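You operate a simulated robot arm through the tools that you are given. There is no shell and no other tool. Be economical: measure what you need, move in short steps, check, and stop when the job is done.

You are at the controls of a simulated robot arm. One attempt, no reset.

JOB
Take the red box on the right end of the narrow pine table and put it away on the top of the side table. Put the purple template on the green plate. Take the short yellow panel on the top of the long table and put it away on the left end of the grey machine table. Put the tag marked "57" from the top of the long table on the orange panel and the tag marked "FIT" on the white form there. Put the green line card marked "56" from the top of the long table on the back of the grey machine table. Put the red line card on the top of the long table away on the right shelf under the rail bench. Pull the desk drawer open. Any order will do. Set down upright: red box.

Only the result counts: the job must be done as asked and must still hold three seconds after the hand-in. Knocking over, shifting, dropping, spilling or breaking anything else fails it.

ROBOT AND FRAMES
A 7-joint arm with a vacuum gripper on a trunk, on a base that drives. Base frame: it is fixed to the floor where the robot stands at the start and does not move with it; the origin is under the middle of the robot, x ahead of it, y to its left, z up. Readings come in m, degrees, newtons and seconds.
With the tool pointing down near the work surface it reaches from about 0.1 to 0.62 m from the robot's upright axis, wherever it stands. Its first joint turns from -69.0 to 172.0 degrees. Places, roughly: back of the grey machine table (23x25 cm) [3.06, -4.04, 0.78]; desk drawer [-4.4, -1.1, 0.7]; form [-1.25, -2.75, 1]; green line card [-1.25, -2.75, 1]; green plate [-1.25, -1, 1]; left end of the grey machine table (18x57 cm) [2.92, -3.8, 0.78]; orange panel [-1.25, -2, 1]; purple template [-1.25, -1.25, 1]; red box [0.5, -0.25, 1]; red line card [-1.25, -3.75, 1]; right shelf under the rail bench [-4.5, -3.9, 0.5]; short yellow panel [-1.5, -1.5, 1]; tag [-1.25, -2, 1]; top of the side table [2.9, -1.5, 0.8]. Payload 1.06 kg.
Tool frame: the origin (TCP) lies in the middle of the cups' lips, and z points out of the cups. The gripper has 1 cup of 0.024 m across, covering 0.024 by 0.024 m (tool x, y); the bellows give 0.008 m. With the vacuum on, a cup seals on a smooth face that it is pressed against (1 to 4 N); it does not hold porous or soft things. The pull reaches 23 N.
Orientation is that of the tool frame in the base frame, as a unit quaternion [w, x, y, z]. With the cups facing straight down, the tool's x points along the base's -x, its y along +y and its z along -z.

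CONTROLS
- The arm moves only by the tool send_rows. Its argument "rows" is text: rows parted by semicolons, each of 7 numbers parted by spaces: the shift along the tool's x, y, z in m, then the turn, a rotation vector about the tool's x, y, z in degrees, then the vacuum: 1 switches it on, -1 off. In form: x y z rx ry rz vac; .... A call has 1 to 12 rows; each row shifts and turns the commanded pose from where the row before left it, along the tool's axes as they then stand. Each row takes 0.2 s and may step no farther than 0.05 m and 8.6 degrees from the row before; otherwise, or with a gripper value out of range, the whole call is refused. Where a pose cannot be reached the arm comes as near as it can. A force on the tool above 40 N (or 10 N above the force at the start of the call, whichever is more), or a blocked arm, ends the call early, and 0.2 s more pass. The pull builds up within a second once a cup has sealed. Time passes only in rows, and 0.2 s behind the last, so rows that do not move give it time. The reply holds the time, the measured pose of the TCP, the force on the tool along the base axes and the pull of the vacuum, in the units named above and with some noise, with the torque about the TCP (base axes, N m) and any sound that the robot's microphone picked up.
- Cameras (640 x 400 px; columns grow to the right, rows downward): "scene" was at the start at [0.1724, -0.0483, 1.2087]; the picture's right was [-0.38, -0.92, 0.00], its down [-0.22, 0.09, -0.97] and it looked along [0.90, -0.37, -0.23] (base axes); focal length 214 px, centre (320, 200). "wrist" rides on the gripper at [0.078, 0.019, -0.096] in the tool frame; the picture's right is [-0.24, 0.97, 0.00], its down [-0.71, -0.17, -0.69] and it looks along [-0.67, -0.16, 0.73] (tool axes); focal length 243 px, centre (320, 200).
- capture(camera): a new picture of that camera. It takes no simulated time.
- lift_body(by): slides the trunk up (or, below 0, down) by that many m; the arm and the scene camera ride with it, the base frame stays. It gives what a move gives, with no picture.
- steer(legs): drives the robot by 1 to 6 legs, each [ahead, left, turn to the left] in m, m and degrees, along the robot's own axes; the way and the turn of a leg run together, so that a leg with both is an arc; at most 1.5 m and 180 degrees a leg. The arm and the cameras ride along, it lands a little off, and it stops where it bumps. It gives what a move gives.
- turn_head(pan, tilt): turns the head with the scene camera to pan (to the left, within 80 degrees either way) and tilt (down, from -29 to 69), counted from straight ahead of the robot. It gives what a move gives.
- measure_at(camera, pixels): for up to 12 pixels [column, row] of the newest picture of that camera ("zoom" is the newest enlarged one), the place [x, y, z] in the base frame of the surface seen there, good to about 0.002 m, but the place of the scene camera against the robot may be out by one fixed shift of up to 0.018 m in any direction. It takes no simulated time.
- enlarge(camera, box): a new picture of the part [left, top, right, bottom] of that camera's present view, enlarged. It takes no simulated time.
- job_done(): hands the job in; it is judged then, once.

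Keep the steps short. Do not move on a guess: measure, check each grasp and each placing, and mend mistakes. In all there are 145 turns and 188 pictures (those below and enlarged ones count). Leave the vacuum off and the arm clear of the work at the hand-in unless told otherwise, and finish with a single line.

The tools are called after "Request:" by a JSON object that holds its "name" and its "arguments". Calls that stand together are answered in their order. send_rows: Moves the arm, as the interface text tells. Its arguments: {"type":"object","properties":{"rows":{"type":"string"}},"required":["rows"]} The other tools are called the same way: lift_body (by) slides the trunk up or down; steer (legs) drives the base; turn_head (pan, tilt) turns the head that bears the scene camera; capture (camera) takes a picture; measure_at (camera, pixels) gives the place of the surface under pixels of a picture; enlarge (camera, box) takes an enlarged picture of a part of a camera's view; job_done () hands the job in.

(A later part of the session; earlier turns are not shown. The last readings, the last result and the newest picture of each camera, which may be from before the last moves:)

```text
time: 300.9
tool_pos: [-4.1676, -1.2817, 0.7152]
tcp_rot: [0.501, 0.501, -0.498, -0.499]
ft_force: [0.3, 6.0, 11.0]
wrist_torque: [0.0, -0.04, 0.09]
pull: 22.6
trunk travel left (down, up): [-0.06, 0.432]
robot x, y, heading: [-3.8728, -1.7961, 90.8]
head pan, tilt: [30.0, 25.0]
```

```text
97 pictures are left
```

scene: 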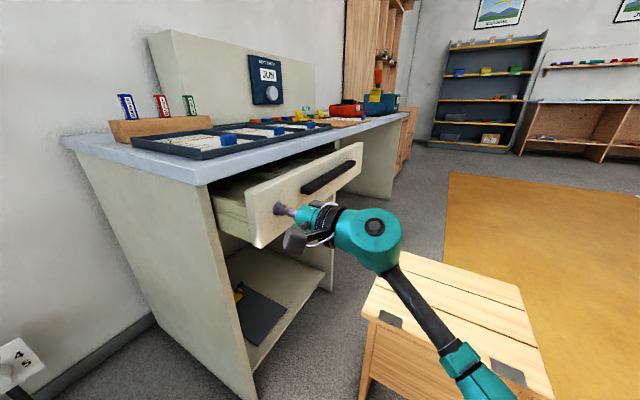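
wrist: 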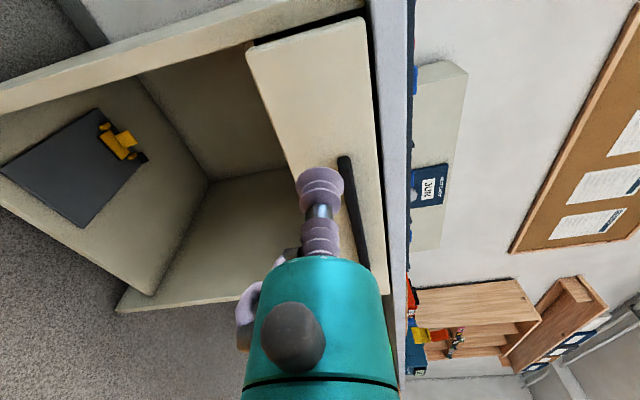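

The drawer comes. I keep pulling.

Request:
{"name": "send_rows", "arguments": {"rows": "0 0 -0.015 0 0 0 1; 0 0 -0.015 0 0 0 1; 0 0 -0.015 0 0 0 1; 0 0 -0.015 0 0 0 1; 0 0 -0.015 0 0 0 1; 0 0 -0.015 0 0 0 1; 0 0 -0.015 0 0 0 1; 0 0 -0.015 0 0 0 1; 0 0 0 0 0 0 1"}}

Request:
{"name": "capture", "arguments": {"camera": "scene"}}

```text
time: 302.9
tool_pos: [-4.0461, -1.2786, 0.7145]
tcp_rot: [0.503, 0.501, -0.497, -0.498]
ft_force: [0.7, -9.4, -2.9]
wrist_torque: [-0.15, -0.01, -0.01]
pull: 23.1
trunk travel left (down, up): [-0.06, 0.432]
robot x, y, heading: [-3.875, -1.7965, 90.5]
head pan, tilt: [30.0, 25.0]
```

```text
96 pictures are left
```

scene: 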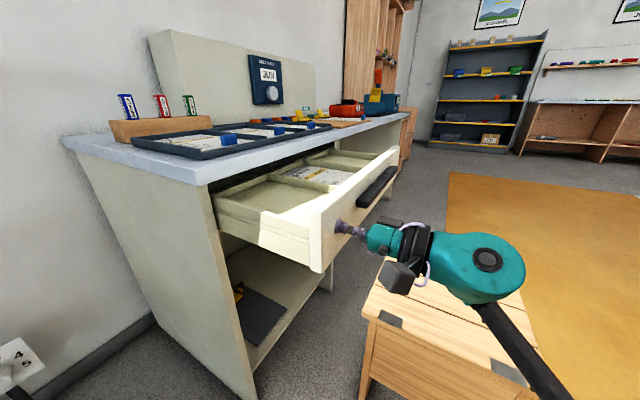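

It is open some 0.2 m. I pull another 8 cm to be sure.

Request:
{"name": "send_rows", "arguments": {"rows": "0 0 -0.015 0 0 0 1; 0 0 -0.015 0 0 0 1; 0 0 -0.015 0 0 0 1; 0 0 -0.015 0 0 0 1; 0 0 -0.015 0 0 0 1; 0 0 0 0 0 0 1"}}

```text
time: 304.3
tool_pos: [-3.97, -1.2774, 0.7156]
tcp_rot: [0.503, 0.502, -0.497, -0.498]
ft_force: [0.3, -11.0, -3.7]
wrist_torque: [-0.01, 0.02, -0.06]
pull: 23.3
trunk travel left (down, up): [-0.06, 0.432]
robot x, y, heading: [-3.8732, -1.7949, 90.4]
head pan, tilt: [30.0, 25.0]
```

I release, and back the cup away.

Request:
{"name": "send_rows", "arguments": {"rows": "0 0 0 0 0 0 -1; 0 0 0 0 0 0 -1; 0 0 0 0 0 0 -1; 0 0 0 0 0 0 -1; 0 0 0 0 0 0 -1; 0 0 -0.01 0 0 0 -1; 0 0 -0.02 0 0 0 -1; 0 0 -0.02 0 0 0 -1; 0 0 0 0 0 0 -1"}}

Request:
{"name": "capture", "arguments": {"camera": "scene"}}

```text
time: 306.3
tool_pos: [-3.9197, -1.2783, 0.7162]
tcp_rot: [0.503, 0.502, -0.497, -0.498]
ft_force: [-0.2, 0.6, 0.5]
wrist_torque: [0.04, -0.02, 0.0]
pull: 0.0
trunk travel left (down, up): [-0.06, 0.432]
robot x, y, heading: [-3.8759, -1.7974, 90.6]
head pan, tilt: [30.0, 25.0]
```

```text
95 pictures are left
```

scene: 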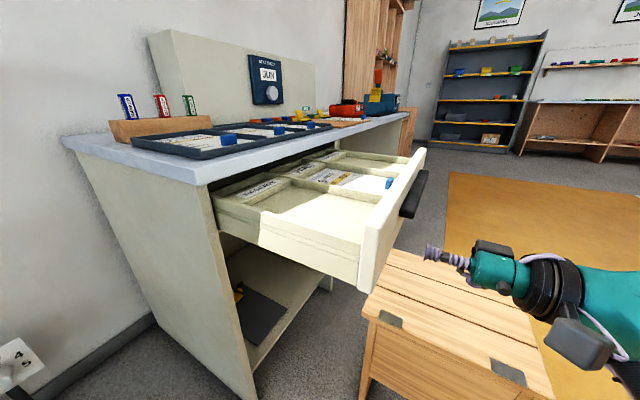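

The drawer stands wide open (~0.3 m). I strafe right, back away, turn the tool down again and raise the trunk.

Request:
{"name": "steer", "arguments": {"legs": [[0, -0.25, 0], [-0.5, 0, 0]]}}

Request:
{"name": "send_rows", "arguments": {"rows": "0 0 0 8.5 0 0 -1; 0 0 0 8.5 0 0 -1; 0 0 0 8.5 0 0 -1; 0 0 0 8.5 0 0 -1; 0 0 0 8.5 0 0 -1; 0 0 0 8.5 0 0 -1; 0 0 0 8.5 0 0 -1; 0 0 0 8.5 0 0 -1; 0 0 0 8.5 0 0 -1; 0 0 0 8.5 0 0 -1; 0 0 0 5 0 0 -1; 0 0 0 0 0 0 -1"}}

Request:
{"name": "lift_body", "arguments": {"by": 0.29}}

Request:
{"name": "steer", "arguments": {"legs": [[-1.1, 0, 0], [-1.1, 0, 0], [0, -1.4, 0]]}}

```text
time: 311.6
tool_pos: [-3.6606, -1.7797, 0.7144]
tcp_rot: [-0.499, -0.498, 0.501, 0.503]
ft_force: [-0.2, -0.2, 0.5]
wrist_torque: [0.04, 0.01, -0.01]
pull: 0.1
trunk travel left (down, up): [-0.06, 0.432]
robot x, y, heading: [-3.624, -2.2975, 89.6]
head pan, tilt: [30.0, 25.0]
```

```text
time: 314.2
tool_pos: [-3.661, -1.7808, 0.7148]
tcp_rot: [0.001, -0.704, 0.71, 0.0]
ft_force: [-0.2, -0.2, -0.6]
wrist_torque: [0.02, -0.01, 0.0]
pull: 0.0
trunk travel left (down, up): [-0.06, 0.432]
robot x, y, heading: [-3.6273, -2.3006, 89.7]
head pan, tilt: [30.0, 25.0]
```

```text
time: 317.1
tool_pos: [-3.6609, -1.7812, 1.0045]
tcp_rot: [-0.002, -0.705, 0.709, 0.001]
ft_force: [0.5, 0.0, -0.5]
wrist_torque: [0.02, 0.02, -0.01]
pull: 0.1
trunk travel left (down, up): [-0.35, 0.142]
robot x, y, heading: [-3.6201, -2.2989, 89.9]
head pan, tilt: [30.0, 25.0]
```

```text
time: 340.4
tool_pos: [-2.2013, -3.911, 1.0046]
tcp_rot: [0.001, 0.717, -0.697, 0.0]
ft_force: [0.3, 0.4, -0.2]
wrist_torque: [0.01, 0.0, -0.03]
pull: 0.0
trunk travel left (down, up): [-0.35, 0.142]
robot x, y, heading: [-2.1476, -4.4311, 91.4]
head pan, tilt: [30.0, 25.0]
```

I go on east along the south end of the table and look east.

Request:
{"name": "steer", "arguments": {"legs": [[-0.12, 0, -1.4], [0, -1.4, 0]]}}

Request:
{"name": "turn_head", "arguments": {"pan": -78, "tilt": 18}}

Request:
{"name": "capture", "arguments": {"camera": "scene"}}

```text
time: 354.1
tool_pos: [-0.7692, -3.9931, 1.0046]
tcp_rot: [0.0, 0.722, -0.692, -0.001]
ft_force: [0.5, 0.2, 0.1]
wrist_torque: [-0.05, 0.01, -0.01]
pull: 0.1
trunk travel left (down, up): [-0.35, 0.142]
robot x, y, heading: [-0.706, -4.5089, 92.9]
head pan, tilt: [30.0, 25.0]
```

```text
time: 355.9
tool_pos: [-0.769, -3.9928, 1.0054]
tcp_rot: [0.0, 0.722, -0.692, -0.001]
ft_force: [0.2, 0.6, 0.9]
wrist_torque: [0.01, -0.01, -0.06]
pull: 0.0
trunk travel left (down, up): [-0.35, 0.142]
robot x, y, heading: [-0.7029, -4.5079, 92.5]
head pan, tilt: [-78.0, 18.0]
```

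```text
94 pictures are left
```

scene: 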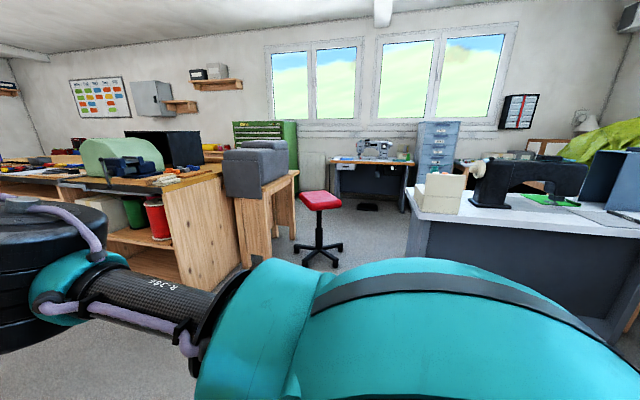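

Request:
{"name": "measure_at", "arguments": {"camera": "scene", "pixels": [[248, 260], [295, 238], [298, 245], [342, 248], [318, 258], [420, 215], [405, 210], [375, 160], [340, 220], [320, 195], [298, 195], [275, 245]]}}

Request:
{"name": "enlarge", "arguments": {"camera": "scene", "box": [220, 120, 460, 290]}}

```text
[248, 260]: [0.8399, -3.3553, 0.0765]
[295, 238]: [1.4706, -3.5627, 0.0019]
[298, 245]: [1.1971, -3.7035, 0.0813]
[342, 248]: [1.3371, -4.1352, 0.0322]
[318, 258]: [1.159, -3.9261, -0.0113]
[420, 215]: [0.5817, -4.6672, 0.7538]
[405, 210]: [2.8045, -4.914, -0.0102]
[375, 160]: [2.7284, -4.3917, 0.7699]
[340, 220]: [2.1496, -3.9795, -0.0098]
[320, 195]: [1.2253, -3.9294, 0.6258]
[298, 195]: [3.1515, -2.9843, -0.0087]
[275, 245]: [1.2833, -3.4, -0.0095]
```

```text
2.35 times, centred on (340, 205) of scene
```

zoom: 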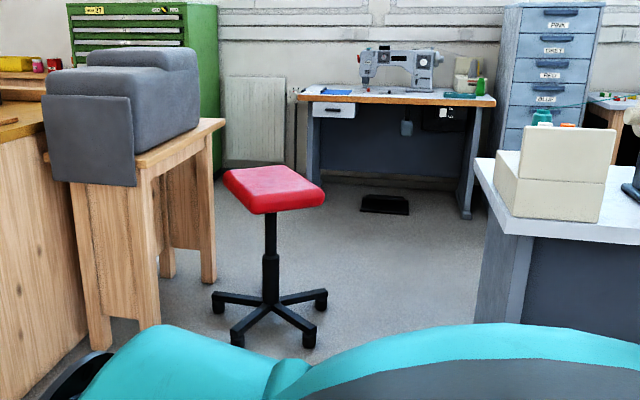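

The stool and the beige table leave only a narrow gap there, so I'll use the northern route for the machine table. First I turn west and drive up to the green card "56".

Request:
{"name": "turn_head", "arguments": {"pan": 5, "tilt": 40}}

Request:
{"name": "steer", "arguments": {"legs": [[0, 0, 87.3], [0.06, -0.98, 0], [0, -1.0, 0]]}}

Request:
{"name": "capture", "arguments": {"camera": "scene"}}

Request:
{"name": "capture", "arguments": {"camera": "wrist"}}

```text
time: 357.5
tool_pos: [-0.7693, -3.9925, 1.0042]
tcp_rot: [0.0, 0.723, -0.691, -0.001]
ft_force: [-0.3, -0.1, 0.0]
wrist_torque: [0.0, 0.02, 0.03]
pull: 0.1
trunk travel left (down, up): [-0.35, 0.142]
robot x, y, heading: [-0.7035, -4.5084, 92.7]
head pan, tilt: [5.0, 40.0]
```

```text
time: 379.4
tool_pos: [-1.3454, -2.5277, 1.0047]
tcp_rot: [0.0, 1.0, 0.005, 0.0]
ft_force: [0.3, 0.3, 0.8]
wrist_torque: [0.03, 0.01, -0.03]
pull: 0.1
trunk travel left (down, up): [-0.35, 0.142]
robot x, y, heading: [-0.8263, -2.4807, -178.9]
head pan, tilt: [5.0, 40.0]
```

```text
92 pictures are left
```

scene: 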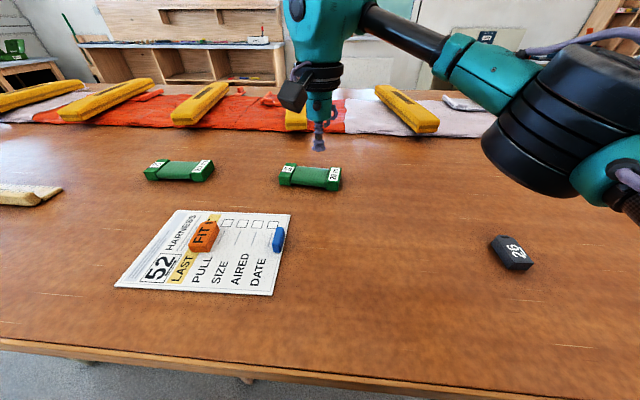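

```text
91 pictures are left
```

wrist: 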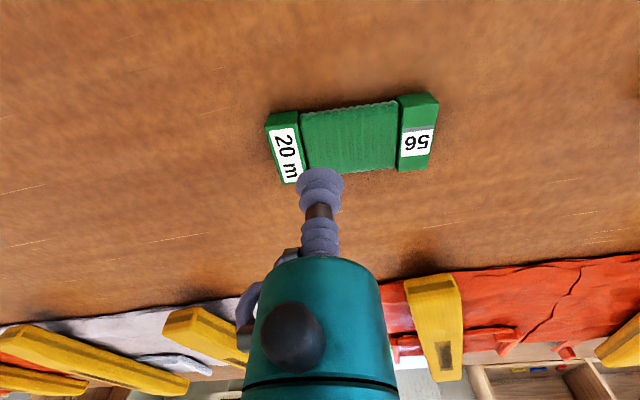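

Card "56" is under the tool. I enlarge to find the centre of the "20 m" and "56" end blocks.

Request:
{"name": "enlarge", "arguments": {"camera": "wrist", "box": [250, 80, 450, 205]}}

Request:
{"name": "measure_at", "arguments": {"camera": "wrist", "pixels": [[400, 105], [436, 101], [431, 165], [400, 170], [417, 135], [270, 125], [297, 122], [283, 155]]}}

```text
3.20 times, centred on (350, 142) of wrist
```

zoom: 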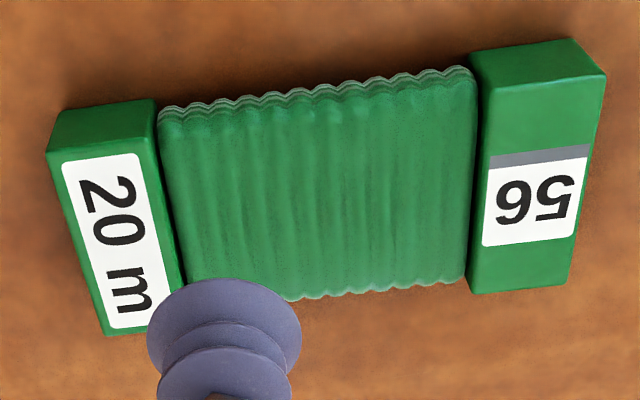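

```text
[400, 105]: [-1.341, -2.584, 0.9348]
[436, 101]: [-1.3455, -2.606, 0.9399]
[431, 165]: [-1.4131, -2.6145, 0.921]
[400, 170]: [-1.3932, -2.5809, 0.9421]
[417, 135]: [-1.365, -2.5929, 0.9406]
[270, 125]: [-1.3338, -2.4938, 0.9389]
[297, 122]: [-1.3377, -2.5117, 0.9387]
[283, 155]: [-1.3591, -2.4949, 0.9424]
```

I shift the cup onto the "56" block (tool x -23 mm, y +65 mm) and press down.

Request:
{"name": "send_rows", "arguments": {"rows": "-0.0114 0.0326 0 0 0 0 1; -0.0114 0.0326 0 0 0 0 1; 0 0 0.03 0 0 0 1; 0 0 0.026 0 0 0 1; 0 0 0.006 0 0 0 1; 0 0 0.004 0 0 0 1; 0 0 0.001 0 0 0 1; 0 0 0 0 0 0 1; 0 0 0 0 0 0 1; 0 0 0 0 0 0 1; 0 0 0 0 0 0 1"}}

```text
time: 381.8
tool_pos: [-1.368, -2.5909, 0.9385]
tcp_rot: [0.001, 1.0, 0.006, -0.001]
ft_force: [-0.4, 1.2, 3.9]
wrist_torque: [-0.08, 0.01, -0.05]
pull: 23.5
trunk travel left (down, up): [-0.35, 0.142]
robot x, y, heading: [-0.8237, -2.4796, -179.2]
head pan, tilt: [5.0, 40.0]
```

Sealed. I lift slowly, pull in a little, check, then back off and strafe north along the aisle.

Request:
{"name": "send_rows", "arguments": {"rows": "0 0 -0.004 0 0 0 1; 0 0 0 0 0 0 1; 0 0 -0.01 0 0 0 1; 0 0 -0.02 0 0 0 1; 0 0 -0.03 0 0 0 1; 0 0 -0.03 0 0 0 1; 0.02 0 -0.01 0 0 0 1; 0.02 -0.01 0 0 0 0 1; 0.02 -0.01 0 0 0 0 1; 0 0 0 0 0 0 1"}}

Request:
{"name": "steer", "arguments": {"legs": [[-0.35, 0, -0.8], [0, -1.05, 0], [0, -1.05, 0], [0, -1.0, 0]]}}

Request:
{"name": "capture", "arguments": {"camera": "wrist"}}

```text
time: 383.9
tool_pos: [-1.3071, -2.5694, 1.0435]
tcp_rot: [0.001, 1.0, 0.007, 0.0]
ft_force: [-0.9, 0.5, 0.3]
wrist_torque: [0.02, 0.01, -0.01]
pull: 0.1
trunk travel left (down, up): [-0.35, 0.142]
robot x, y, heading: [-0.8248, -2.4771, -179.3]
head pan, tilt: [5.0, 40.0]
```

```text
time: 413.2
tool_pos: [-0.9963, 0.5426, 1.0431]
tcp_rot: [0.002, 1.0, 0.01, -0.001]
ft_force: [0.4, 0.4, -0.2]
wrist_torque: [0.02, 0.01, 0.01]
pull: 0.0
trunk travel left (down, up): [-0.35, 0.142]
robot x, y, heading: [-0.5189, 0.6367, -178.8]
head pan, tilt: [5.0, 40.0]
```

```text
89 pictures are left
```

wrist: 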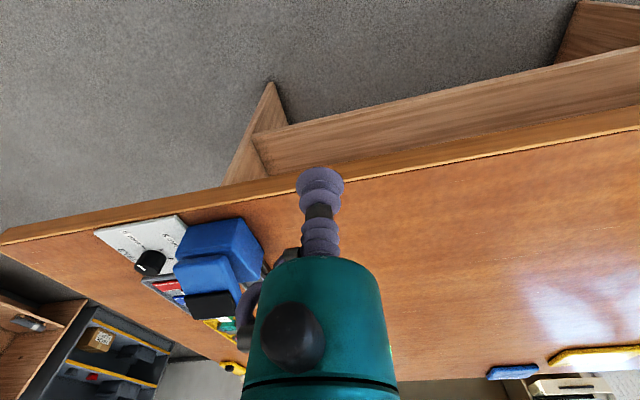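

The card was lost right at the lift (pull 0.1) and must lie near its old place. Since the yellow panel is nearer now, I take it first: strafe back south to y≈-1.45, then ahead.

Request:
{"name": "steer", "arguments": {"legs": [[0, 1.05, -1.2], [0, 1.04, 0], [0.33, 0, 0]]}}

Request:
{"name": "capture", "arguments": {"camera": "wrist"}}

Request:
{"name": "capture", "arguments": {"camera": "scene"}}

```text
time: 433.2
tool_pos: [-1.3262, -1.4926, 1.0419]
tcp_rot: [0.001, 1.0, -0.009, 0.0]
ft_force: [-0.3, -0.1, -0.3]
wrist_torque: [-0.03, 0.0, 0.0]
pull: 0.1
trunk travel left (down, up): [-0.35, 0.142]
robot x, y, heading: [-0.8407, -1.4218, 178.8]
head pan, tilt: [5.0, 40.0]
```

```text
88 pictures are left
```

wrist: 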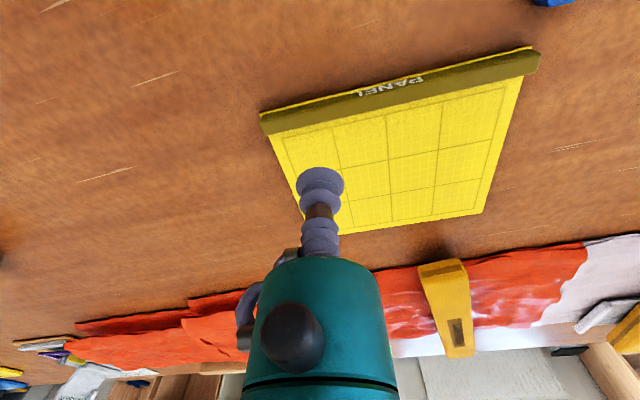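

```text
87 pictures are left
```

scene: 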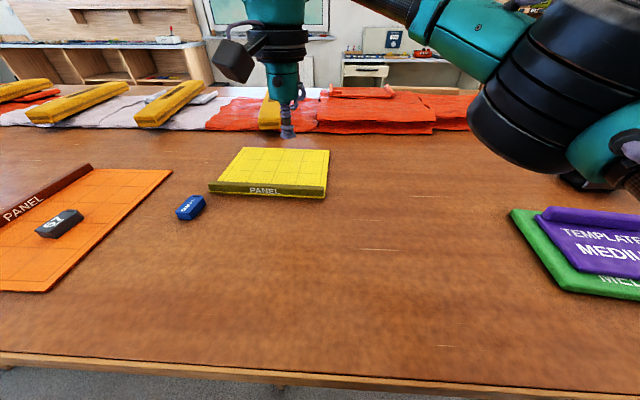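

Request:
{"name": "measure_at", "arguments": {"camera": "wrist", "pixels": [[262, 115], [537, 60], [270, 135], [518, 85], [480, 212], [340, 232], [400, 150], [400, 85], [415, 90], [390, 175]]}}

Request:
{"name": "enlarge", "arguments": {"camera": "wrist", "box": [250, 40, 550, 240]}}

```text
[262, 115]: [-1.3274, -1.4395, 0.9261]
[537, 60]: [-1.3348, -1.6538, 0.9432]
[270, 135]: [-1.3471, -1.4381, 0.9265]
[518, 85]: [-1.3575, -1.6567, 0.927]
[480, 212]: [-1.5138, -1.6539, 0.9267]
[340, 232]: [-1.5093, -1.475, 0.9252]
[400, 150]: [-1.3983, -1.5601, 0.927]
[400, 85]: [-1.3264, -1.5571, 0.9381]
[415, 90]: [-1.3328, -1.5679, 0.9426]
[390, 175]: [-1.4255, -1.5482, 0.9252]
```

```text
2.00 times, centred on (400, 140) of wrist
```

zoom: 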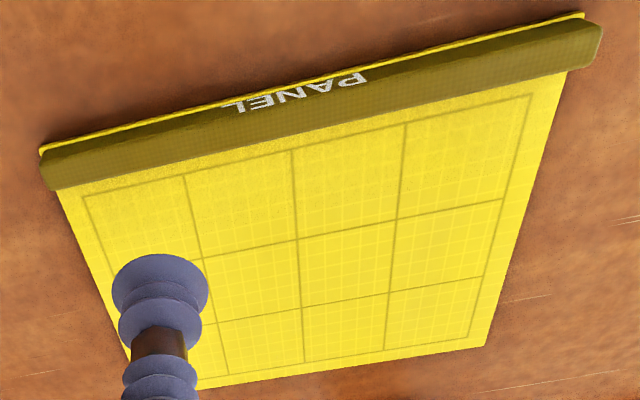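

The panel is centred at (-1.415,-1.548), z≈0.926. I move over (-1.405,-1.548) while lowering, and press.

Request:
{"name": "send_rows", "arguments": {"rows": "-0.02 0.014 0.025 0 0 0 1; -0.02 0.014 0.025 0 0 0 1; -0.02 0.014 0.025 0 0 0 1; -0.019 0.0135 0.02 0 0 0 1; 0 0 0.012 0 0 0 1; 0 0 0.006 0 0 0 1; 0 0 0.004 0 0 0 1; 0 0 0 0 0 0 1; 0 0 0 0 0 0 1; 0 0 0 0 0 0 1; 0 0 0 0 0 0 1"}}

```text
time: 435.6
tool_pos: [-1.3877, -1.5354, 0.9476]
tcp_rot: [0.001, 1.0, -0.009, -0.001]
ft_force: [0.2, 0.3, -0.5]
wrist_torque: [-0.01, 0.03, 0.0]
pull: 0.1
out of reach, approached as far as the arm can: row 4
trunk travel left (down, up): [-0.35, 0.142]
robot x, y, heading: [-0.8419, -1.4185, 179.0]
head pan, tilt: [5.0, 40.0]
```

The reach ended slightly short; gripping at (-1.388,-1.545) is fine. I lower there.

Request:
{"name": "send_rows", "arguments": {"rows": "0 0 0.012 0 0 0 1; -0.005 0.01 0.003 0 0 0 1; 0 0 0.005 0 0 0 1; 0 0 0.003 0 0 0 1; 0 0 0.002 0 0 0 1; 0 0 0 0 0 0 1; 0 0 0 0 0 0 1; 0 0 0 0 0 0 1; 0 0 0 0 0 0 1"}}

```text
time: 437.6
tool_pos: [-1.3869, -1.5362, 0.925]
tcp_rot: [0.001, 1.0, -0.01, -0.001]
ft_force: [0.0, 0.6, 1.0]
wrist_torque: [0.04, 0.02, -0.01]
pull: 22.8
out of reach, approached as far as the arm can: row 2
trunk travel left (down, up): [-0.35, 0.142]
robot x, y, heading: [-0.8433, -1.4181, 178.9]
head pan, tilt: [5.0, 40.0]
```

Sealed. I lift slowly and wait, checking the pull and a picture.

Request:
{"name": "send_rows", "arguments": {"rows": "0 0 -0.003 0 0 0 1; 0 0 0 0 0 0 1; 0.003 0 -0.008 0 0 0 1; 0.006 0 -0.012 0 0 0 1; 0.008 0 -0.015 0 0 0 1; 0.008 0 -0.015 0 0 0 1; 0.01 0 -0.015 0 0 0 1; 0.01 0 -0.01 0 0 0 1; 0 0 0 0 0 0 1; 0 0 0 0 0 0 1; 0 0 0 0 0 0 1"}}

Request:
{"name": "capture", "arguments": {"camera": "wrist"}}

```text
time: 440.1
tool_pos: [-1.3407, -1.5352, 1.0016]
tcp_rot: [0.0, 1.0, -0.009, -0.001]
ft_force: [-0.1, 0.7, -0.5]
wrist_torque: [-0.01, -0.01, 0.01]
pull: 23.2
trunk travel left (down, up): [-0.35, 0.142]
robot x, y, heading: [-0.8445, -1.4188, 178.8]
head pan, tilt: [5.0, 40.0]
```

```text
85 pictures are left
```

wrist: 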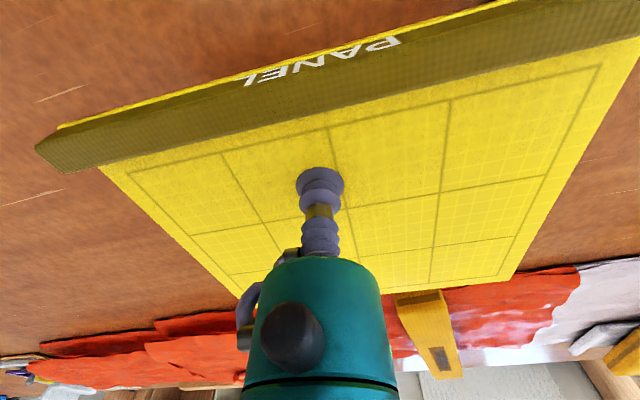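

The panel is held firmly. I raise it to z≈1.07, pull in a bit, and drive: back off, strafe north, then back east through the corridor.

Request:
{"name": "send_rows", "arguments": {"rows": "0.015 0 -0.025 0 0 0 1; 0.015 0 -0.025 0 0 0 1; 0.01 0 -0.02 0 0 0 1; 0 0 0 0 0 0 1"}}

Request:
{"name": "steer", "arguments": {"legs": [[-0.38, 0, 1.0], [0, -1.05, 0], [0, -1.06, 0]]}}

```text
time: 441.1
tool_pos: [-1.2999, -1.536, 1.0704]
tcp_rot: [0.0, 1.0, -0.009, 0.0]
ft_force: [1.0, -0.1, -0.7]
wrist_torque: [-0.01, 0.0, 0.0]
pull: 23.0
trunk travel left (down, up): [-0.35, 0.142]
robot x, y, heading: [-0.8426, -1.4194, 178.9]
head pan, tilt: [5.0, 40.0]
```

```text
time: 461.9
tool_pos: [-0.905, 0.5844, 1.071]
tcp_rot: [0.001, 1.0, -0.012, -0.001]
ft_force: [-0.2, -0.9, -0.4]
wrist_torque: [-0.03, -0.03, -0.02]
pull: 23.1
trunk travel left (down, up): [-0.35, 0.142]
robot x, y, heading: [-0.4457, 0.696, 178.8]
head pan, tilt: [5.0, 40.0]
```

Request:
{"name": "steer", "arguments": {"legs": [[-1.2, 0, 1.2], [-1.13, 0, 0], [0, 0, 179]]}}

Request:
{"name": "turn_head", "arguments": {"pan": -60, "tilt": 20}}

```text
time: 480.8
tool_pos: [2.3488, 0.7867, 1.0697]
tcp_rot: [0.001, 0.005, 1.0, 0.001]
ft_force: [0.0, 0.7, -0.9]
wrist_torque: [0.03, -0.02, 0.0]
pull: 23.7
trunk travel left (down, up): [-0.35, 0.142]
robot x, y, heading: [1.8924, 0.6619, -0.6]
head pan, tilt: [5.0, 40.0]
```

```text
time: 482.1
tool_pos: [2.349, 0.7854, 1.072]
tcp_rot: [0.001, 0.006, 1.0, 0.001]
ft_force: [0.8, 0.4, -0.4]
wrist_torque: [0.0, 0.01, 0.02]
pull: 22.6
trunk travel left (down, up): [-0.35, 0.142]
robot x, y, heading: [1.8918, 0.6607, -0.2]
head pan, tilt: [-60.0, 20.0]
```

I strafe right down the aisle (a bit west at x≈1.79, for clearance to the cabinet) in two legs, then look.

Request:
{"name": "steer", "arguments": {"legs": [[-0.1, -1.1, 0.3], [0, -1.1, 1.0]]}}

Request:
{"name": "capture", "arguments": {"camera": "scene"}}

```text
time: 501.6
tool_pos: [2.2768, -1.3927, 1.0704]
tcp_rot: [0.001, -0.023, 1.0, 0.001]
ft_force: [0.3, -0.9, -0.4]
wrist_torque: [0.02, -0.01, 0.03]
pull: 23.0
trunk travel left (down, up): [-0.35, 0.142]
robot x, y, heading: [1.8299, -1.5368, 2.5]
head pan, tilt: [-60.0, 20.0]
```

```text
84 pictures are left
```

scene: 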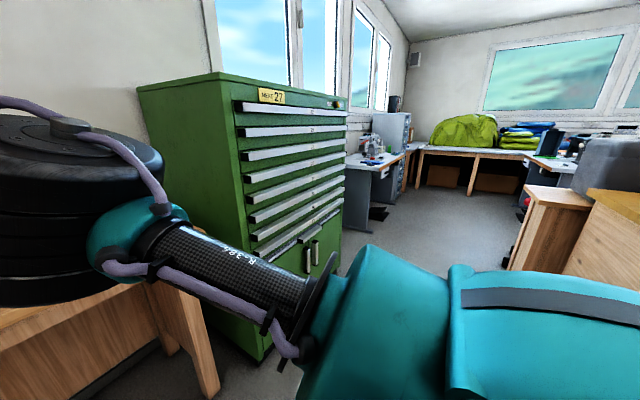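

Request:
{"name": "steer", "arguments": {"legs": [[0, -1.15, -2.5], [0.08, -0.85, 0]]}}

Request:
{"name": "turn_head", "arguments": {"pan": -20, "tilt": 30}}

Request:
{"name": "capture", "arguments": {"camera": "scene"}}

Request:
{"name": "capture", "arguments": {"camera": "wrist"}}

```text
time: 519.4
tool_pos: [2.3914, -3.4141, 1.07]
tcp_rot: [0.002, 0.002, 1.0, 0.001]
ft_force: [0.0, -0.2, -0.9]
wrist_torque: [-0.02, -0.04, 0.0]
pull: 22.9
trunk travel left (down, up): [-0.35, 0.142]
robot x, y, heading: [1.938, -3.5385, -0.2]
head pan, tilt: [-60.0, 20.0]
```

```text
time: 520.5
tool_pos: [2.3922, -3.414, 1.0709]
tcp_rot: [0.001, 0.002, 1.0, 0.001]
ft_force: [0.5, -0.2, -0.7]
wrist_torque: [0.0, -0.02, 0.0]
pull: 23.0
trunk travel left (down, up): [-0.35, 0.142]
robot x, y, heading: [1.9358, -3.5401, -0.0]
head pan, tilt: [-20.0, 30.0]
```

```text
83 pictures are left
```

scene: 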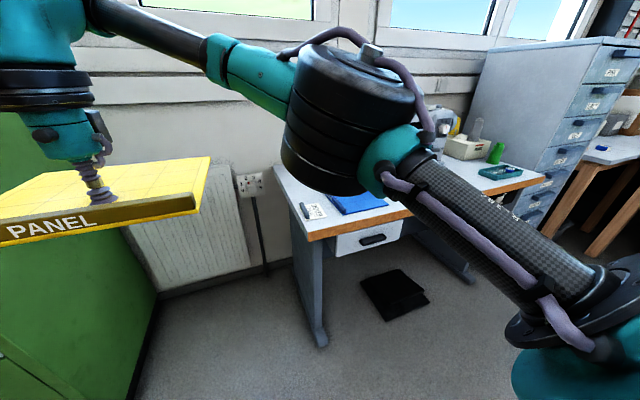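

```text
82 pictures are left
```

wrist: 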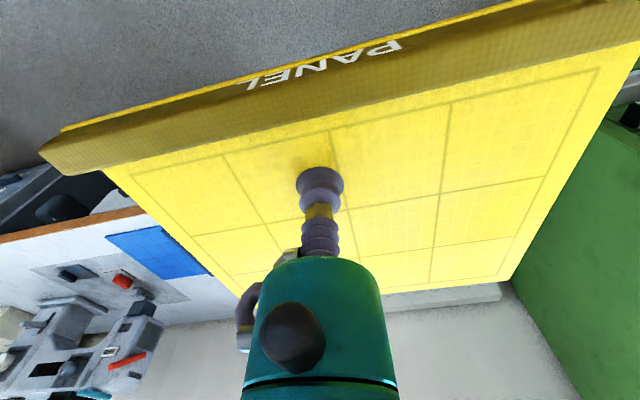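

I measure the machine table: its left end, the blue sheet, white card and machine bed.

Request:
{"name": "measure_at", "arguments": {"camera": "scene", "pixels": [[308, 238], [275, 170], [314, 211], [345, 202], [385, 205], [290, 190], [408, 215], [300, 200], [325, 190], [372, 196], [340, 212]]}}

Request:
{"name": "measure_at", "arguments": {"camera": "wrist", "pixels": [[130, 210], [108, 237], [165, 228], [205, 270], [155, 275], [190, 310], [75, 270], [140, 305], [185, 290], [30, 240], [600, 230]]}}

Request:
{"name": "enlarge", "arguments": {"camera": "wrist", "box": [0, 150, 300, 400]}}

```text
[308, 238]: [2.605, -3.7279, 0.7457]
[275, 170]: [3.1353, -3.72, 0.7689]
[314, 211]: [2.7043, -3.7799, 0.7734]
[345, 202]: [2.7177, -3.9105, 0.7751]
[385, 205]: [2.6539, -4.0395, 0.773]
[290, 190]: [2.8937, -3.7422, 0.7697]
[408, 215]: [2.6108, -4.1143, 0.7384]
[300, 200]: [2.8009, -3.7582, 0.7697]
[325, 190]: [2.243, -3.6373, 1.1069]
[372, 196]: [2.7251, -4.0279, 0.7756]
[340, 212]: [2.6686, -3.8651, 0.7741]
```

```text
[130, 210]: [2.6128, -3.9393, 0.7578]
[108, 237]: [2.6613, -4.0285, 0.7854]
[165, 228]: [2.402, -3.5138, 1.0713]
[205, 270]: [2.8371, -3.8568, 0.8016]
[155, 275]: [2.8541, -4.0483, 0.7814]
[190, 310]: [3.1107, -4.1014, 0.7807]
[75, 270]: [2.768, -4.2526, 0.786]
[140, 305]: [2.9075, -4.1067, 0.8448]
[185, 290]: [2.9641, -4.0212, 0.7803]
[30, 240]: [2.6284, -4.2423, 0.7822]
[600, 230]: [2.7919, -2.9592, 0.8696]
```

```text
1.60 times, centred on (150, 275) of wrist
```

zoom: 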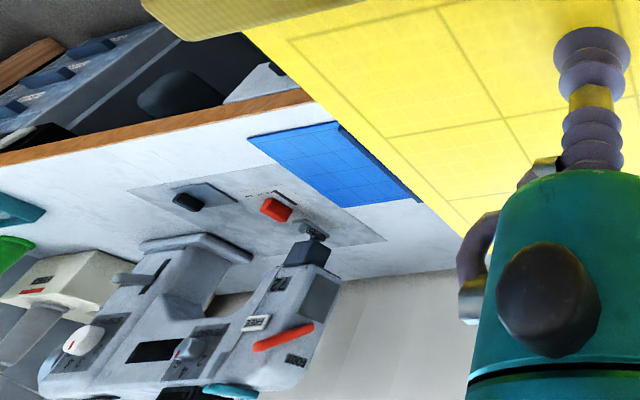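

Top z≈0.781, left edge y≈-3.71; the blue sheet occupies x<2.85, y<-3.86, a small white card lies at (2.70,-3.78), and the machine starts at y≈-4.0. The free place is about (2.975,-3.80). I turn the panel 90° so its short side lies across, then drive closer.

Request:
{"name": "send_rows", "arguments": {"rows": "0 0 0 0 0 8.5 1; 0 0 0 0 0 8.5 1; 0 0 0 0 0 8.5 1; 0 0 0 0 0 8.5 1; 0 0 0 0 0 8.5 1; 0 0 0 0 0 8.5 1; 0 0 0 0 0 8.5 1; 0 0 0 0 0 8.5 1; 0 0 0 0 0 8.5 1; 0 0 0 0 0 8.5 1; 0 0 0 0 0 3 1; 0 0 0 0 0 0 1"}}

Request:
{"name": "send_rows", "arguments": {"rows": "-0.04 0.008 0 0 0 0 1; -0.04 0.008 0 0 0 0 1; -0.04 0.008 0 0 0 0 1; -0.04 0.008 0 0 0 0 1; -0.04 0.008 0 0 0 0 1; -0.02 0.005 0 0 0 0 1; 0 0 0 0 0 0 1"}}

Request:
{"name": "capture", "arguments": {"camera": "scene"}}

```text
time: 523.1
tool_pos: [2.3922, -3.4149, 1.0706]
tcp_rot: [0.0, 0.696, 0.718, 0.002]
ft_force: [0.5, 0.5, -0.6]
wrist_torque: [0.02, 0.0, -0.02]
pull: 23.0
trunk travel left (down, up): [-0.35, 0.142]
robot x, y, heading: [1.9355, -3.5368, 0.0]
head pan, tilt: [-20.0, 30.0]
```

```text
time: 524.7
tool_pos: [2.4419, -3.6324, 1.0704]
tcp_rot: [0.001, 0.696, 0.718, 0.001]
ft_force: [0.1, 0.3, -0.1]
wrist_torque: [0.01, 0.03, 0.03]
pull: 23.0
trunk travel left (down, up): [-0.35, 0.142]
robot x, y, heading: [1.9341, -3.5395, 0.1]
head pan, tilt: [-20.0, 30.0]
```

```text
80 pictures are left
```

scene: 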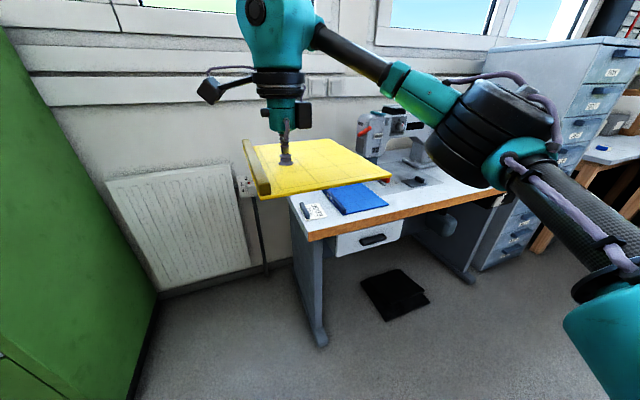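

The panel is turned, bar to the left. I drive 0.42 ahead and 0.12 right.

Request:
{"name": "steer", "arguments": {"legs": [[0, -0.12, 0], [0.42, 0, 0]]}}

Request:
{"name": "turn_head", "arguments": {"pan": -10, "tilt": 35}}

Request:
{"name": "capture", "arguments": {"camera": "scene"}}

Request:
{"name": "capture", "arguments": {"camera": "wrist"}}

```text
time: 528.6
tool_pos: [2.8685, -3.7496, 1.0705]
tcp_rot: [0.0, 0.696, 0.718, 0.0]
ft_force: [0.0, 0.5, 0.2]
wrist_torque: [0.03, 0.0, 0.02]
pull: 22.8
trunk travel left (down, up): [-0.35, 0.142]
robot x, y, heading: [2.3663, -3.6552, 0.1]
head pan, tilt: [-20.0, 30.0]
```

```text
time: 529.3
tool_pos: [2.8685, -3.7498, 1.0697]
tcp_rot: [0.0, 0.696, 0.718, 0.0]
ft_force: [0.5, 0.3, 0.1]
wrist_torque: [0.0, 0.0, 0.0]
pull: 22.5
trunk travel left (down, up): [-0.35, 0.142]
robot x, y, heading: [2.3649, -3.657, -0.1]
head pan, tilt: [-10.0, 35.0]
```

```text
79 pictures are left
```

scene: 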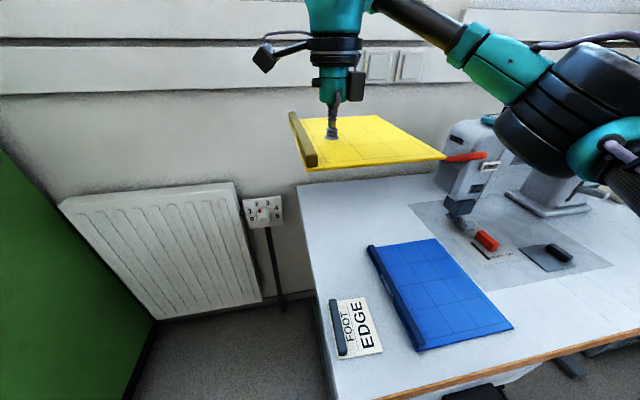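

```text
78 pictures are left
```

wrist: 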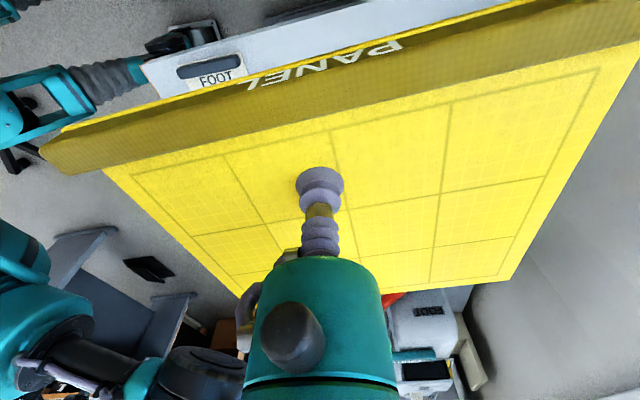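

I measure the free area, the machine and the elbow.

Request:
{"name": "measure_at", "arguments": {"camera": "scene", "pixels": [[370, 248], [436, 240], [298, 190], [318, 300], [412, 206], [460, 212], [465, 150], [470, 157], [545, 170], [560, 130], [520, 130], [590, 190]]}}

Request:
{"name": "measure_at", "arguments": {"camera": "scene", "pixels": [[292, 115], [312, 168], [445, 157], [375, 115], [485, 125], [550, 205], [380, 185], [430, 50], [640, 140]]}}

```text
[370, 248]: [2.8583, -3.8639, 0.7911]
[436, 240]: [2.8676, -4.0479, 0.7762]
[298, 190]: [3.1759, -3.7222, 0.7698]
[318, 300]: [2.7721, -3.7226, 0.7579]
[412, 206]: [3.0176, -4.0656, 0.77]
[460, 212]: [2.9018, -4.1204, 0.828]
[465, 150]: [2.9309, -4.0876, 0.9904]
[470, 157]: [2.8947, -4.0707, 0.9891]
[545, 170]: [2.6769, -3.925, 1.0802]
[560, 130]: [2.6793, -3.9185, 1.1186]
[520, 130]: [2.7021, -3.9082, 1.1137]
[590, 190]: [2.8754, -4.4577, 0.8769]
```

```text
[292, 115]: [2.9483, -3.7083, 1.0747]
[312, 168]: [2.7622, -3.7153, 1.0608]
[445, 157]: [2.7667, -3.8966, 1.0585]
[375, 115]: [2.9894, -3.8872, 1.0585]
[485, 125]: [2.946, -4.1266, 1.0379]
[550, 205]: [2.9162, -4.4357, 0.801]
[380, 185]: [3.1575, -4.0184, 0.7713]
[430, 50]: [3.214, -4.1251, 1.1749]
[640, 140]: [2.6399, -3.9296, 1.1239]
```

The panel's y fits the left end; it must go 0.115 further back (x) to clear the blue sheet. I lower to z≈0.83 first, then extend.

Request:
{"name": "send_rows", "arguments": {"rows": "0 0 0.04 0 0 0 1; 0 0 0.04 0 0 0 1; 0 0 0.04 0 0 0 1; 0 0 0.04 0 0 0 1; 0 0 0.04 0 0 0 1; 0 0 0.03 0 0 0 1; -0.0016 0.029 0 0 0 0 1; -0.0016 0.029 0 0 0 0 1; -0.0016 0.029 0 0 0 0 1; -0.0016 0.028 0 0 0 0 1; 0 0 0 0 0 0 1; 0 0 0 0 0 0 1"}}

Request:
{"name": "capture", "arguments": {"camera": "scene"}}

```text
time: 531.9
tool_pos: [2.984, -3.7532, 0.8414]
tcp_rot: [0.0, 0.695, 0.719, 0.001]
ft_force: [-0.1, 0.0, -0.4]
wrist_torque: [0.01, 0.01, 0.02]
pull: 23.0
trunk travel left (down, up): [-0.35, 0.142]
robot x, y, heading: [2.3663, -3.6561, -0.0]
head pan, tilt: [-10.0, 35.0]
```

```text
77 pictures are left
```

scene: 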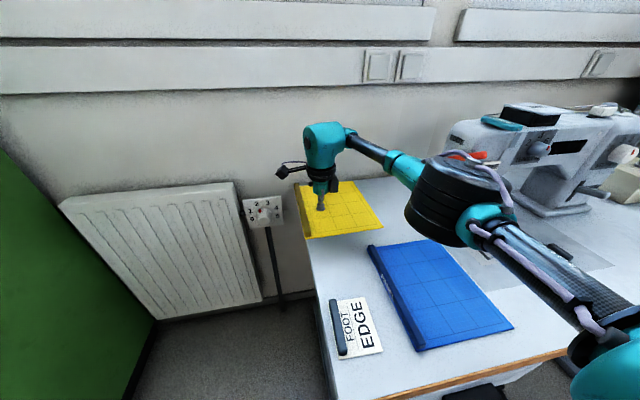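

Reached. I check the panel's outline against the table edge and the blue sheet.

Request:
{"name": "measure_at", "arguments": {"camera": "scene", "pixels": [[306, 236], [380, 226], [352, 186], [300, 192], [372, 246], [432, 242], [312, 255]]}}

```text
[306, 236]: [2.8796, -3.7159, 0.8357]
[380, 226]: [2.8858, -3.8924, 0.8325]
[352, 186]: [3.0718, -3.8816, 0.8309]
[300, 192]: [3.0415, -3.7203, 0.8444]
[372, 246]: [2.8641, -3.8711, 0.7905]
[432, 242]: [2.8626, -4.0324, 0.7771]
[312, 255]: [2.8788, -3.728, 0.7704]
```

Clear of the blue sheet by about 1.5 cm. I shift 8 mm to the right and lower to the top.

Request:
{"name": "send_rows", "arguments": {"rows": "-0.008 0 0.02 0 0 0 1; 0 0 0.02 0 0 0 1; 0 0 0.01 0 0 0 1; 0 0 0.004 0 0 0 1; 0 0 0.002 0 0 0 1; 0 0 0 0 0 0 1; 0 0 0.002 0 0 0 1; 0 0 0 0 0 0 1"}}

```text
time: 533.7
tool_pos: [2.9841, -3.76, 0.7838]
tcp_rot: [0.0, 0.696, 0.718, 0.002]
ft_force: [4.6, -0.1, 10.8]
wrist_torque: [-0.06, -0.02, 0.03]
pull: 22.9
trunk travel left (down, up): [-0.35, 0.142]
robot x, y, heading: [2.3635, -3.6532, -0.2]
head pan, tilt: [-10.0, 35.0]
```

It bears. I release, rise, retract, turn the tool back, take a picture, and drive back north along the aisle.

Request:
{"name": "send_rows", "arguments": {"rows": "0 0 -0.003 0 0 0 -1; 0 0 0 0 0 0 -1; 0 0 0 0 0 0 -1; 0 0 0 0 0 0 -1; 0 0 -0.01 0 0 0 -1; 0 0 -0.04 0 0 0 -1; 0 0 -0.05 0 0 0 -1; 0 -0.01 -0.048 0 0 0 -1; 0 -0.02 -0.045 0 0 0 -1; 0 -0.04 -0.03 0 0 0 -1; 0 -0.04 -0.03 0 0 0 -1; 0 0 0 0 0 0 -1"}}

Request:
{"name": "send_rows", "arguments": {"rows": "0 0 0 0 0 -8.5 -1; 0 0 0 0 0 -8.5 -1; 0 0 0 0 0 -8.5 -1; 0 0 0 0 0 -8.5 -1; 0 0 0 0 0 -8.5 -1; 0 0 0 0 0 -8.5 -1; 0 0 0 0 0 -8.5 -1; 0 0 0 0 0 -8.5 -1; 0 0 0 0 0 -8.5 -1; 0 0 0 0 0 -8.5 -1; 0 0 0 0 0 -3 -1; 0 0 0 0 0 0 -1"}}

Request:
{"name": "capture", "arguments": {"camera": "scene"}}

Request:
{"name": "steer", "arguments": {"legs": [[-0.45, 0, 0], [-0.04, 1.05, 0], [-0.04, 1.05, 0], [0, 1.05, 0], [0, 1.1, 0]]}}

```text
time: 536.3
tool_pos: [2.8751, -3.7663, 1.0358]
tcp_rot: [0.0, 0.696, 0.718, 0.001]
ft_force: [-0.6, 0.0, 0.1]
wrist_torque: [0.0, 0.0, -0.01]
pull: 0.1
trunk travel left (down, up): [-0.35, 0.142]
robot x, y, heading: [2.3642, -3.6587, -0.2]
head pan, tilt: [-10.0, 35.0]
```

```text
time: 538.9
tool_pos: [2.8742, -3.7645, 1.0384]
tcp_rot: [0.001, 0.001, 1.0, 0.001]
ft_force: [0.0, 0.2, -0.9]
wrist_torque: [0.0, 0.02, -0.04]
pull: 0.0
trunk travel left (down, up): [-0.35, 0.142]
robot x, y, heading: [2.3632, -3.6578, -0.0]
head pan, tilt: [-10.0, 35.0]
```

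```text
76 pictures are left
```

scene: 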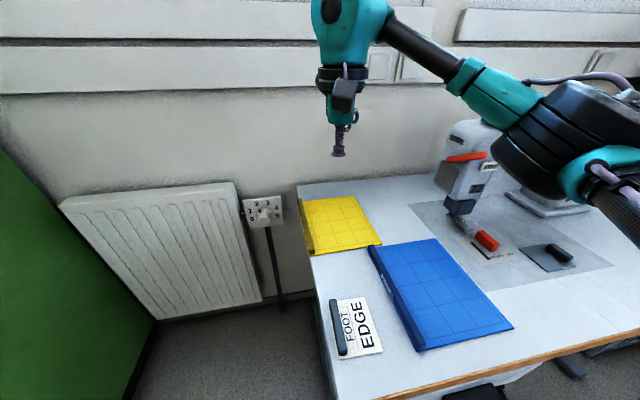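

```text
time: 578.5
tool_pos: [2.2899, 0.4958, 1.0387]
tcp_rot: [0.001, -0.003, 1.0, 0.001]
ft_force: [0.5, -0.2, 0.2]
wrist_torque: [0.0, 0.01, 0.03]
pull: 0.0
trunk travel left (down, up): [-0.35, 0.142]
robot x, y, heading: [1.7778, 0.5995, 0.4]
head pan, tilt: [-10.0, 35.0]
```

The panel lies well on the left end. Between panel and machine there's a free strip at the back for the card. Now I drive back to the long table for card "56".

Request:
{"name": "steer", "arguments": {"legs": [[-1.15, 0.1, 0], [-1.1, 0, 0], [0, 0, 179.6], [0, 1.1, 0], [0, 1.1, 0], [0, 0.95, 0]]}}

Request:
{"name": "turn_head", "arguments": {"pan": 5, "tilt": 40}}

Request:
{"name": "capture", "arguments": {"camera": "scene"}}

```text
time: 624.7
tool_pos: [-0.529, -2.4368, 1.0386]
tcp_rot: [0.002, 0.998, 0.061, -0.001]
ft_force: [0.4, -1.2, 0.7]
wrist_torque: [0.0, -0.01, 0.03]
pull: 0.1
trunk travel left (down, up): [-0.35, 0.142]
robot x, y, heading: [-0.0116, -2.4772, -173.0]
head pan, tilt: [-10.0, 35.0]
```

```text
time: 625.4
tool_pos: [-0.5311, -2.4373, 1.0387]
tcp_rot: [0.001, 0.998, 0.061, -0.001]
ft_force: [0.1, 0.0, -0.2]
wrist_torque: [0.01, -0.01, 0.03]
pull: 0.1
trunk travel left (down, up): [-0.35, 0.142]
robot x, y, heading: [-0.0103, -2.4759, -173.0]
head pan, tilt: [5.0, 40.0]
```

```text
75 pictures are left
```

scene: 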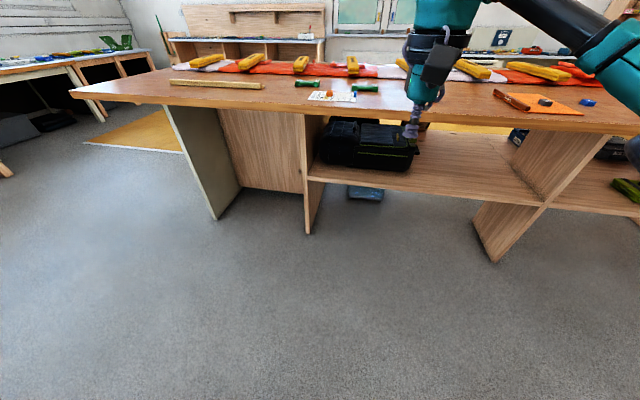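

The heading drifted 7° on the way; I straighten and approach the table by 0.8 m.

Request:
{"name": "steer", "arguments": {"legs": [[0, 0, -7.0], [0.79, 0.06, 0]]}}

Request:
{"name": "capture", "arguments": {"camera": "wrist"}}

Request:
{"name": "capture", "arguments": {"camera": "scene"}}

```text
time: 630.2
tool_pos: [-1.3035, -2.4169, 1.0396]
tcp_rot: [0.001, 1.0, -0.01, -0.001]
ft_force: [-1.2, 0.1, 0.2]
wrist_torque: [-0.03, 0.0, 0.02]
pull: 0.0
trunk travel left (down, up): [-0.35, 0.142]
robot x, y, heading: [-0.7974, -2.5324, 179.0]
head pan, tilt: [5.0, 40.0]
```

```text
74 pictures are left
```

wrist: 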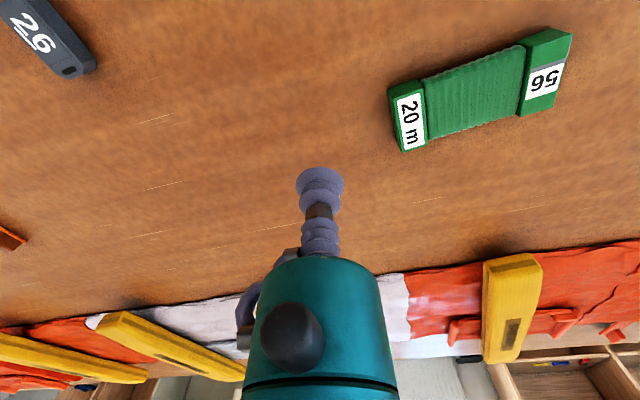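

```text
73 pictures are left
```

scene: 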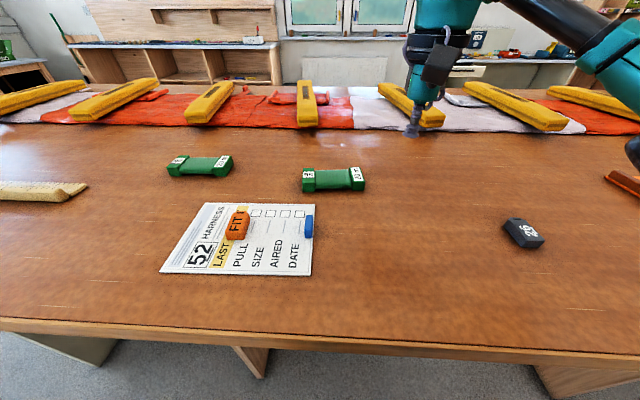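

Card "56" lies undisturbed nearby. I hover low beside its "20 m" block and enlarge.

Request:
{"name": "send_rows", "arguments": {"rows": "-0.005 0.02 0.022 0 0 0 -1; -0.005 0.02 0.023 0 0 0 -1; 0 0 0 0 0 0 -1"}}

Request:
{"name": "enlarge", "arguments": {"camera": "wrist", "box": [300, 90, 460, 190]}}

Request:
{"name": "measure_at", "arguments": {"camera": "zoom", "pixels": [[160, 200], [200, 200], [240, 200], [280, 200], [320, 200], [200, 150], [240, 150], [280, 250], [240, 250], [200, 250], [340, 150], [280, 150]]}}

```text
time: 631.0
tool_pos: [-1.3124, -2.4565, 0.9947]
tcp_rot: [0.001, 1.0, -0.011, 0.0]
ft_force: [0.8, -0.2, 0.0]
wrist_torque: [0.0, -0.02, 0.02]
pull: 0.2
trunk travel left (down, up): [-0.35, 0.142]
robot x, y, heading: [-0.7956, -2.5326, 178.9]
head pan, tilt: [5.0, 40.0]
```

```text
4.00 times, centred on (380, 140) of wrist
```

zoom: 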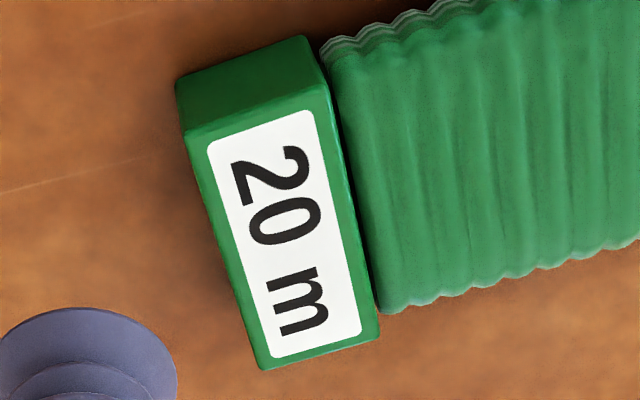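

```text
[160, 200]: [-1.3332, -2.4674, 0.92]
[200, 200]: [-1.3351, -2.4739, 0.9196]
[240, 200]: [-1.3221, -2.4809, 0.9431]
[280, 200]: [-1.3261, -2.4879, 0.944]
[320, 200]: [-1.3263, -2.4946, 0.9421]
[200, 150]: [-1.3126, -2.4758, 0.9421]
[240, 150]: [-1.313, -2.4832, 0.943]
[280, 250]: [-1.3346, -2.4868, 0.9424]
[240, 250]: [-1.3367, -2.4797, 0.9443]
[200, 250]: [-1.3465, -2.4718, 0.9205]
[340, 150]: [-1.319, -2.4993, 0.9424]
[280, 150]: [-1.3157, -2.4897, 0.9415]
```

The "20 m" block's centre is at zoom (289,228): shift tool x -17.5 mm, y +33.1 mm. I press, then lift just 1.2 cm and check.

Request:
{"name": "send_rows", "arguments": {"rows": "-0.0175 0.0331 0 0 0 0 1; 0 0 0.03 0 0 0 1; 0 0 0.017 0 0 0 1; 0 0 0.005 0 0 0 1; 0 0 0.003 0 0 0 1; 0 0 0.001 0 0 0 1; 0 0 0 0 0 0 1; 0 0 0 0 0 0 1; 0 0 0 0 0 0 1; 0 0 0 0 0 0 1"}}

Request:
{"name": "send_rows", "arguments": {"rows": "0 0 -0.004 0 0 0 1; 0 0 0 0 0 0 1; 0 0 -0.005 0 0 0 1; 0 0 -0.006 0 0 0 1; 0 0 0 0 0 0 1; 0 0 0 0 0 0 1; 0 0 0 0 0 0 1; 0 0 0 0 0 0 1"}}

Request:
{"name": "enlarge", "arguments": {"camera": "wrist", "box": [240, 100, 400, 200]}}

```text
time: 633.2
tool_pos: [-1.3323, -2.4899, 0.9374]
tcp_rot: [0.0, 1.0, -0.01, 0.001]
ft_force: [-4.7, 1.5, 11.6]
wrist_torque: [-0.02, 0.0, -0.04]
pull: 22.9
trunk travel left (down, up): [-0.35, 0.142]
robot x, y, heading: [-0.7964, -2.5332, 178.8]
head pan, tilt: [5.0, 40.0]
```

```text
time: 635.0
tool_pos: [-1.3321, -2.489, 0.9532]
tcp_rot: [0.001, 1.0, -0.01, 0.0]
ft_force: [0.0, 0.5, 0.0]
wrist_torque: [-0.02, -0.01, 0.04]
pull: 22.8
trunk travel left (down, up): [-0.35, 0.142]
robot x, y, heading: [-0.794, -2.5322, 178.9]
head pan, tilt: [5.0, 40.0]
```

```text
4.00 times, centred on (320, 150) of wrist
```

zoom: 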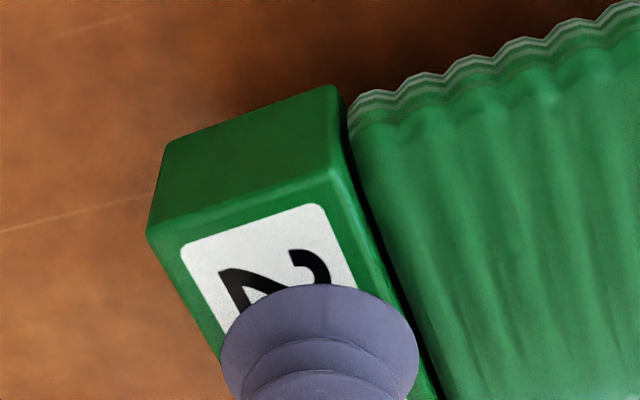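

Held. I lift on gently, then back off and strafe north.

Request:
{"name": "send_rows", "arguments": {"rows": "0 0 -0.01 0 0 0 1; 0 0 -0.015 0 0 0 1; 0 0 -0.02 0 0 0 1; 0 0 -0.02 0 0 0 1; 0.01 0 -0.015 0 0 0 1; 0.015 0 0 0 0 0 1; 0 0 0 0 0 0 1; 0 0 0 0 0 0 1"}}

Request:
{"name": "steer", "arguments": {"legs": [[-0.34, 0, 1.0], [0, -1.08, 0], [0, -1.08, 0], [0, -1.04, 0]]}}

```text
time: 636.8
tool_pos: [-1.3053, -2.4906, 1.0331]
tcp_rot: [0.001, 1.0, -0.01, 0.0]
ft_force: [0.2, -0.9, -0.3]
wrist_torque: [0.01, 0.01, 0.0]
pull: 23.0
trunk travel left (down, up): [-0.35, 0.142]
robot x, y, heading: [-0.7951, -2.533, 179.0]
head pan, tilt: [5.0, 40.0]
```

```text
time: 666.5
tool_pos: [-0.953, 0.6804, 1.0341]
tcp_rot: [0.001, 1.0, -0.011, -0.001]
ft_force: [-0.5, 0.6, 0.1]
wrist_torque: [0.01, 0.01, 0.0]
pull: 22.3
trunk travel left (down, up): [-0.35, 0.142]
robot x, y, heading: [-0.4412, 0.6371, 178.8]
head pan, tilt: [5.0, 40.0]
```

Still held. I drive east through the corridor, turn, and go down the aisle.

Request:
{"name": "steer", "arguments": {"legs": [[-1.2, -0.04, 1.2], [-1.06, 0, 0], [0, 0, 180], [0, -1.1, 0], [0, -1.1, 0]]}}

Request:
{"name": "turn_head", "arguments": {"pan": -10, "tilt": 35}}

```text
time: 703.7
tool_pos: [2.3491, -1.4593, 1.033]
tcp_rot: [0.001, -0.028, 1.0, 0.001]
ft_force: [-0.2, -0.6, -0.6]
wrist_torque: [-0.02, 0.01, -0.01]
pull: 22.3
trunk travel left (down, up): [-0.35, 0.142]
robot x, y, heading: [1.8355, -1.458, 3.3]
head pan, tilt: [5.0, 40.0]
```

```text
time: 704.4
tool_pos: [2.3486, -1.4597, 1.0331]
tcp_rot: [0.001, -0.029, 1.0, 0.002]
ft_force: [0.0, -0.2, -1.7]
wrist_torque: [-0.01, 0.01, 0.01]
pull: 23.0
trunk travel left (down, up): [-0.35, 0.142]
robot x, y, heading: [1.8378, -1.4529, 3.7]
head pan, tilt: [-10.0, 35.0]
```

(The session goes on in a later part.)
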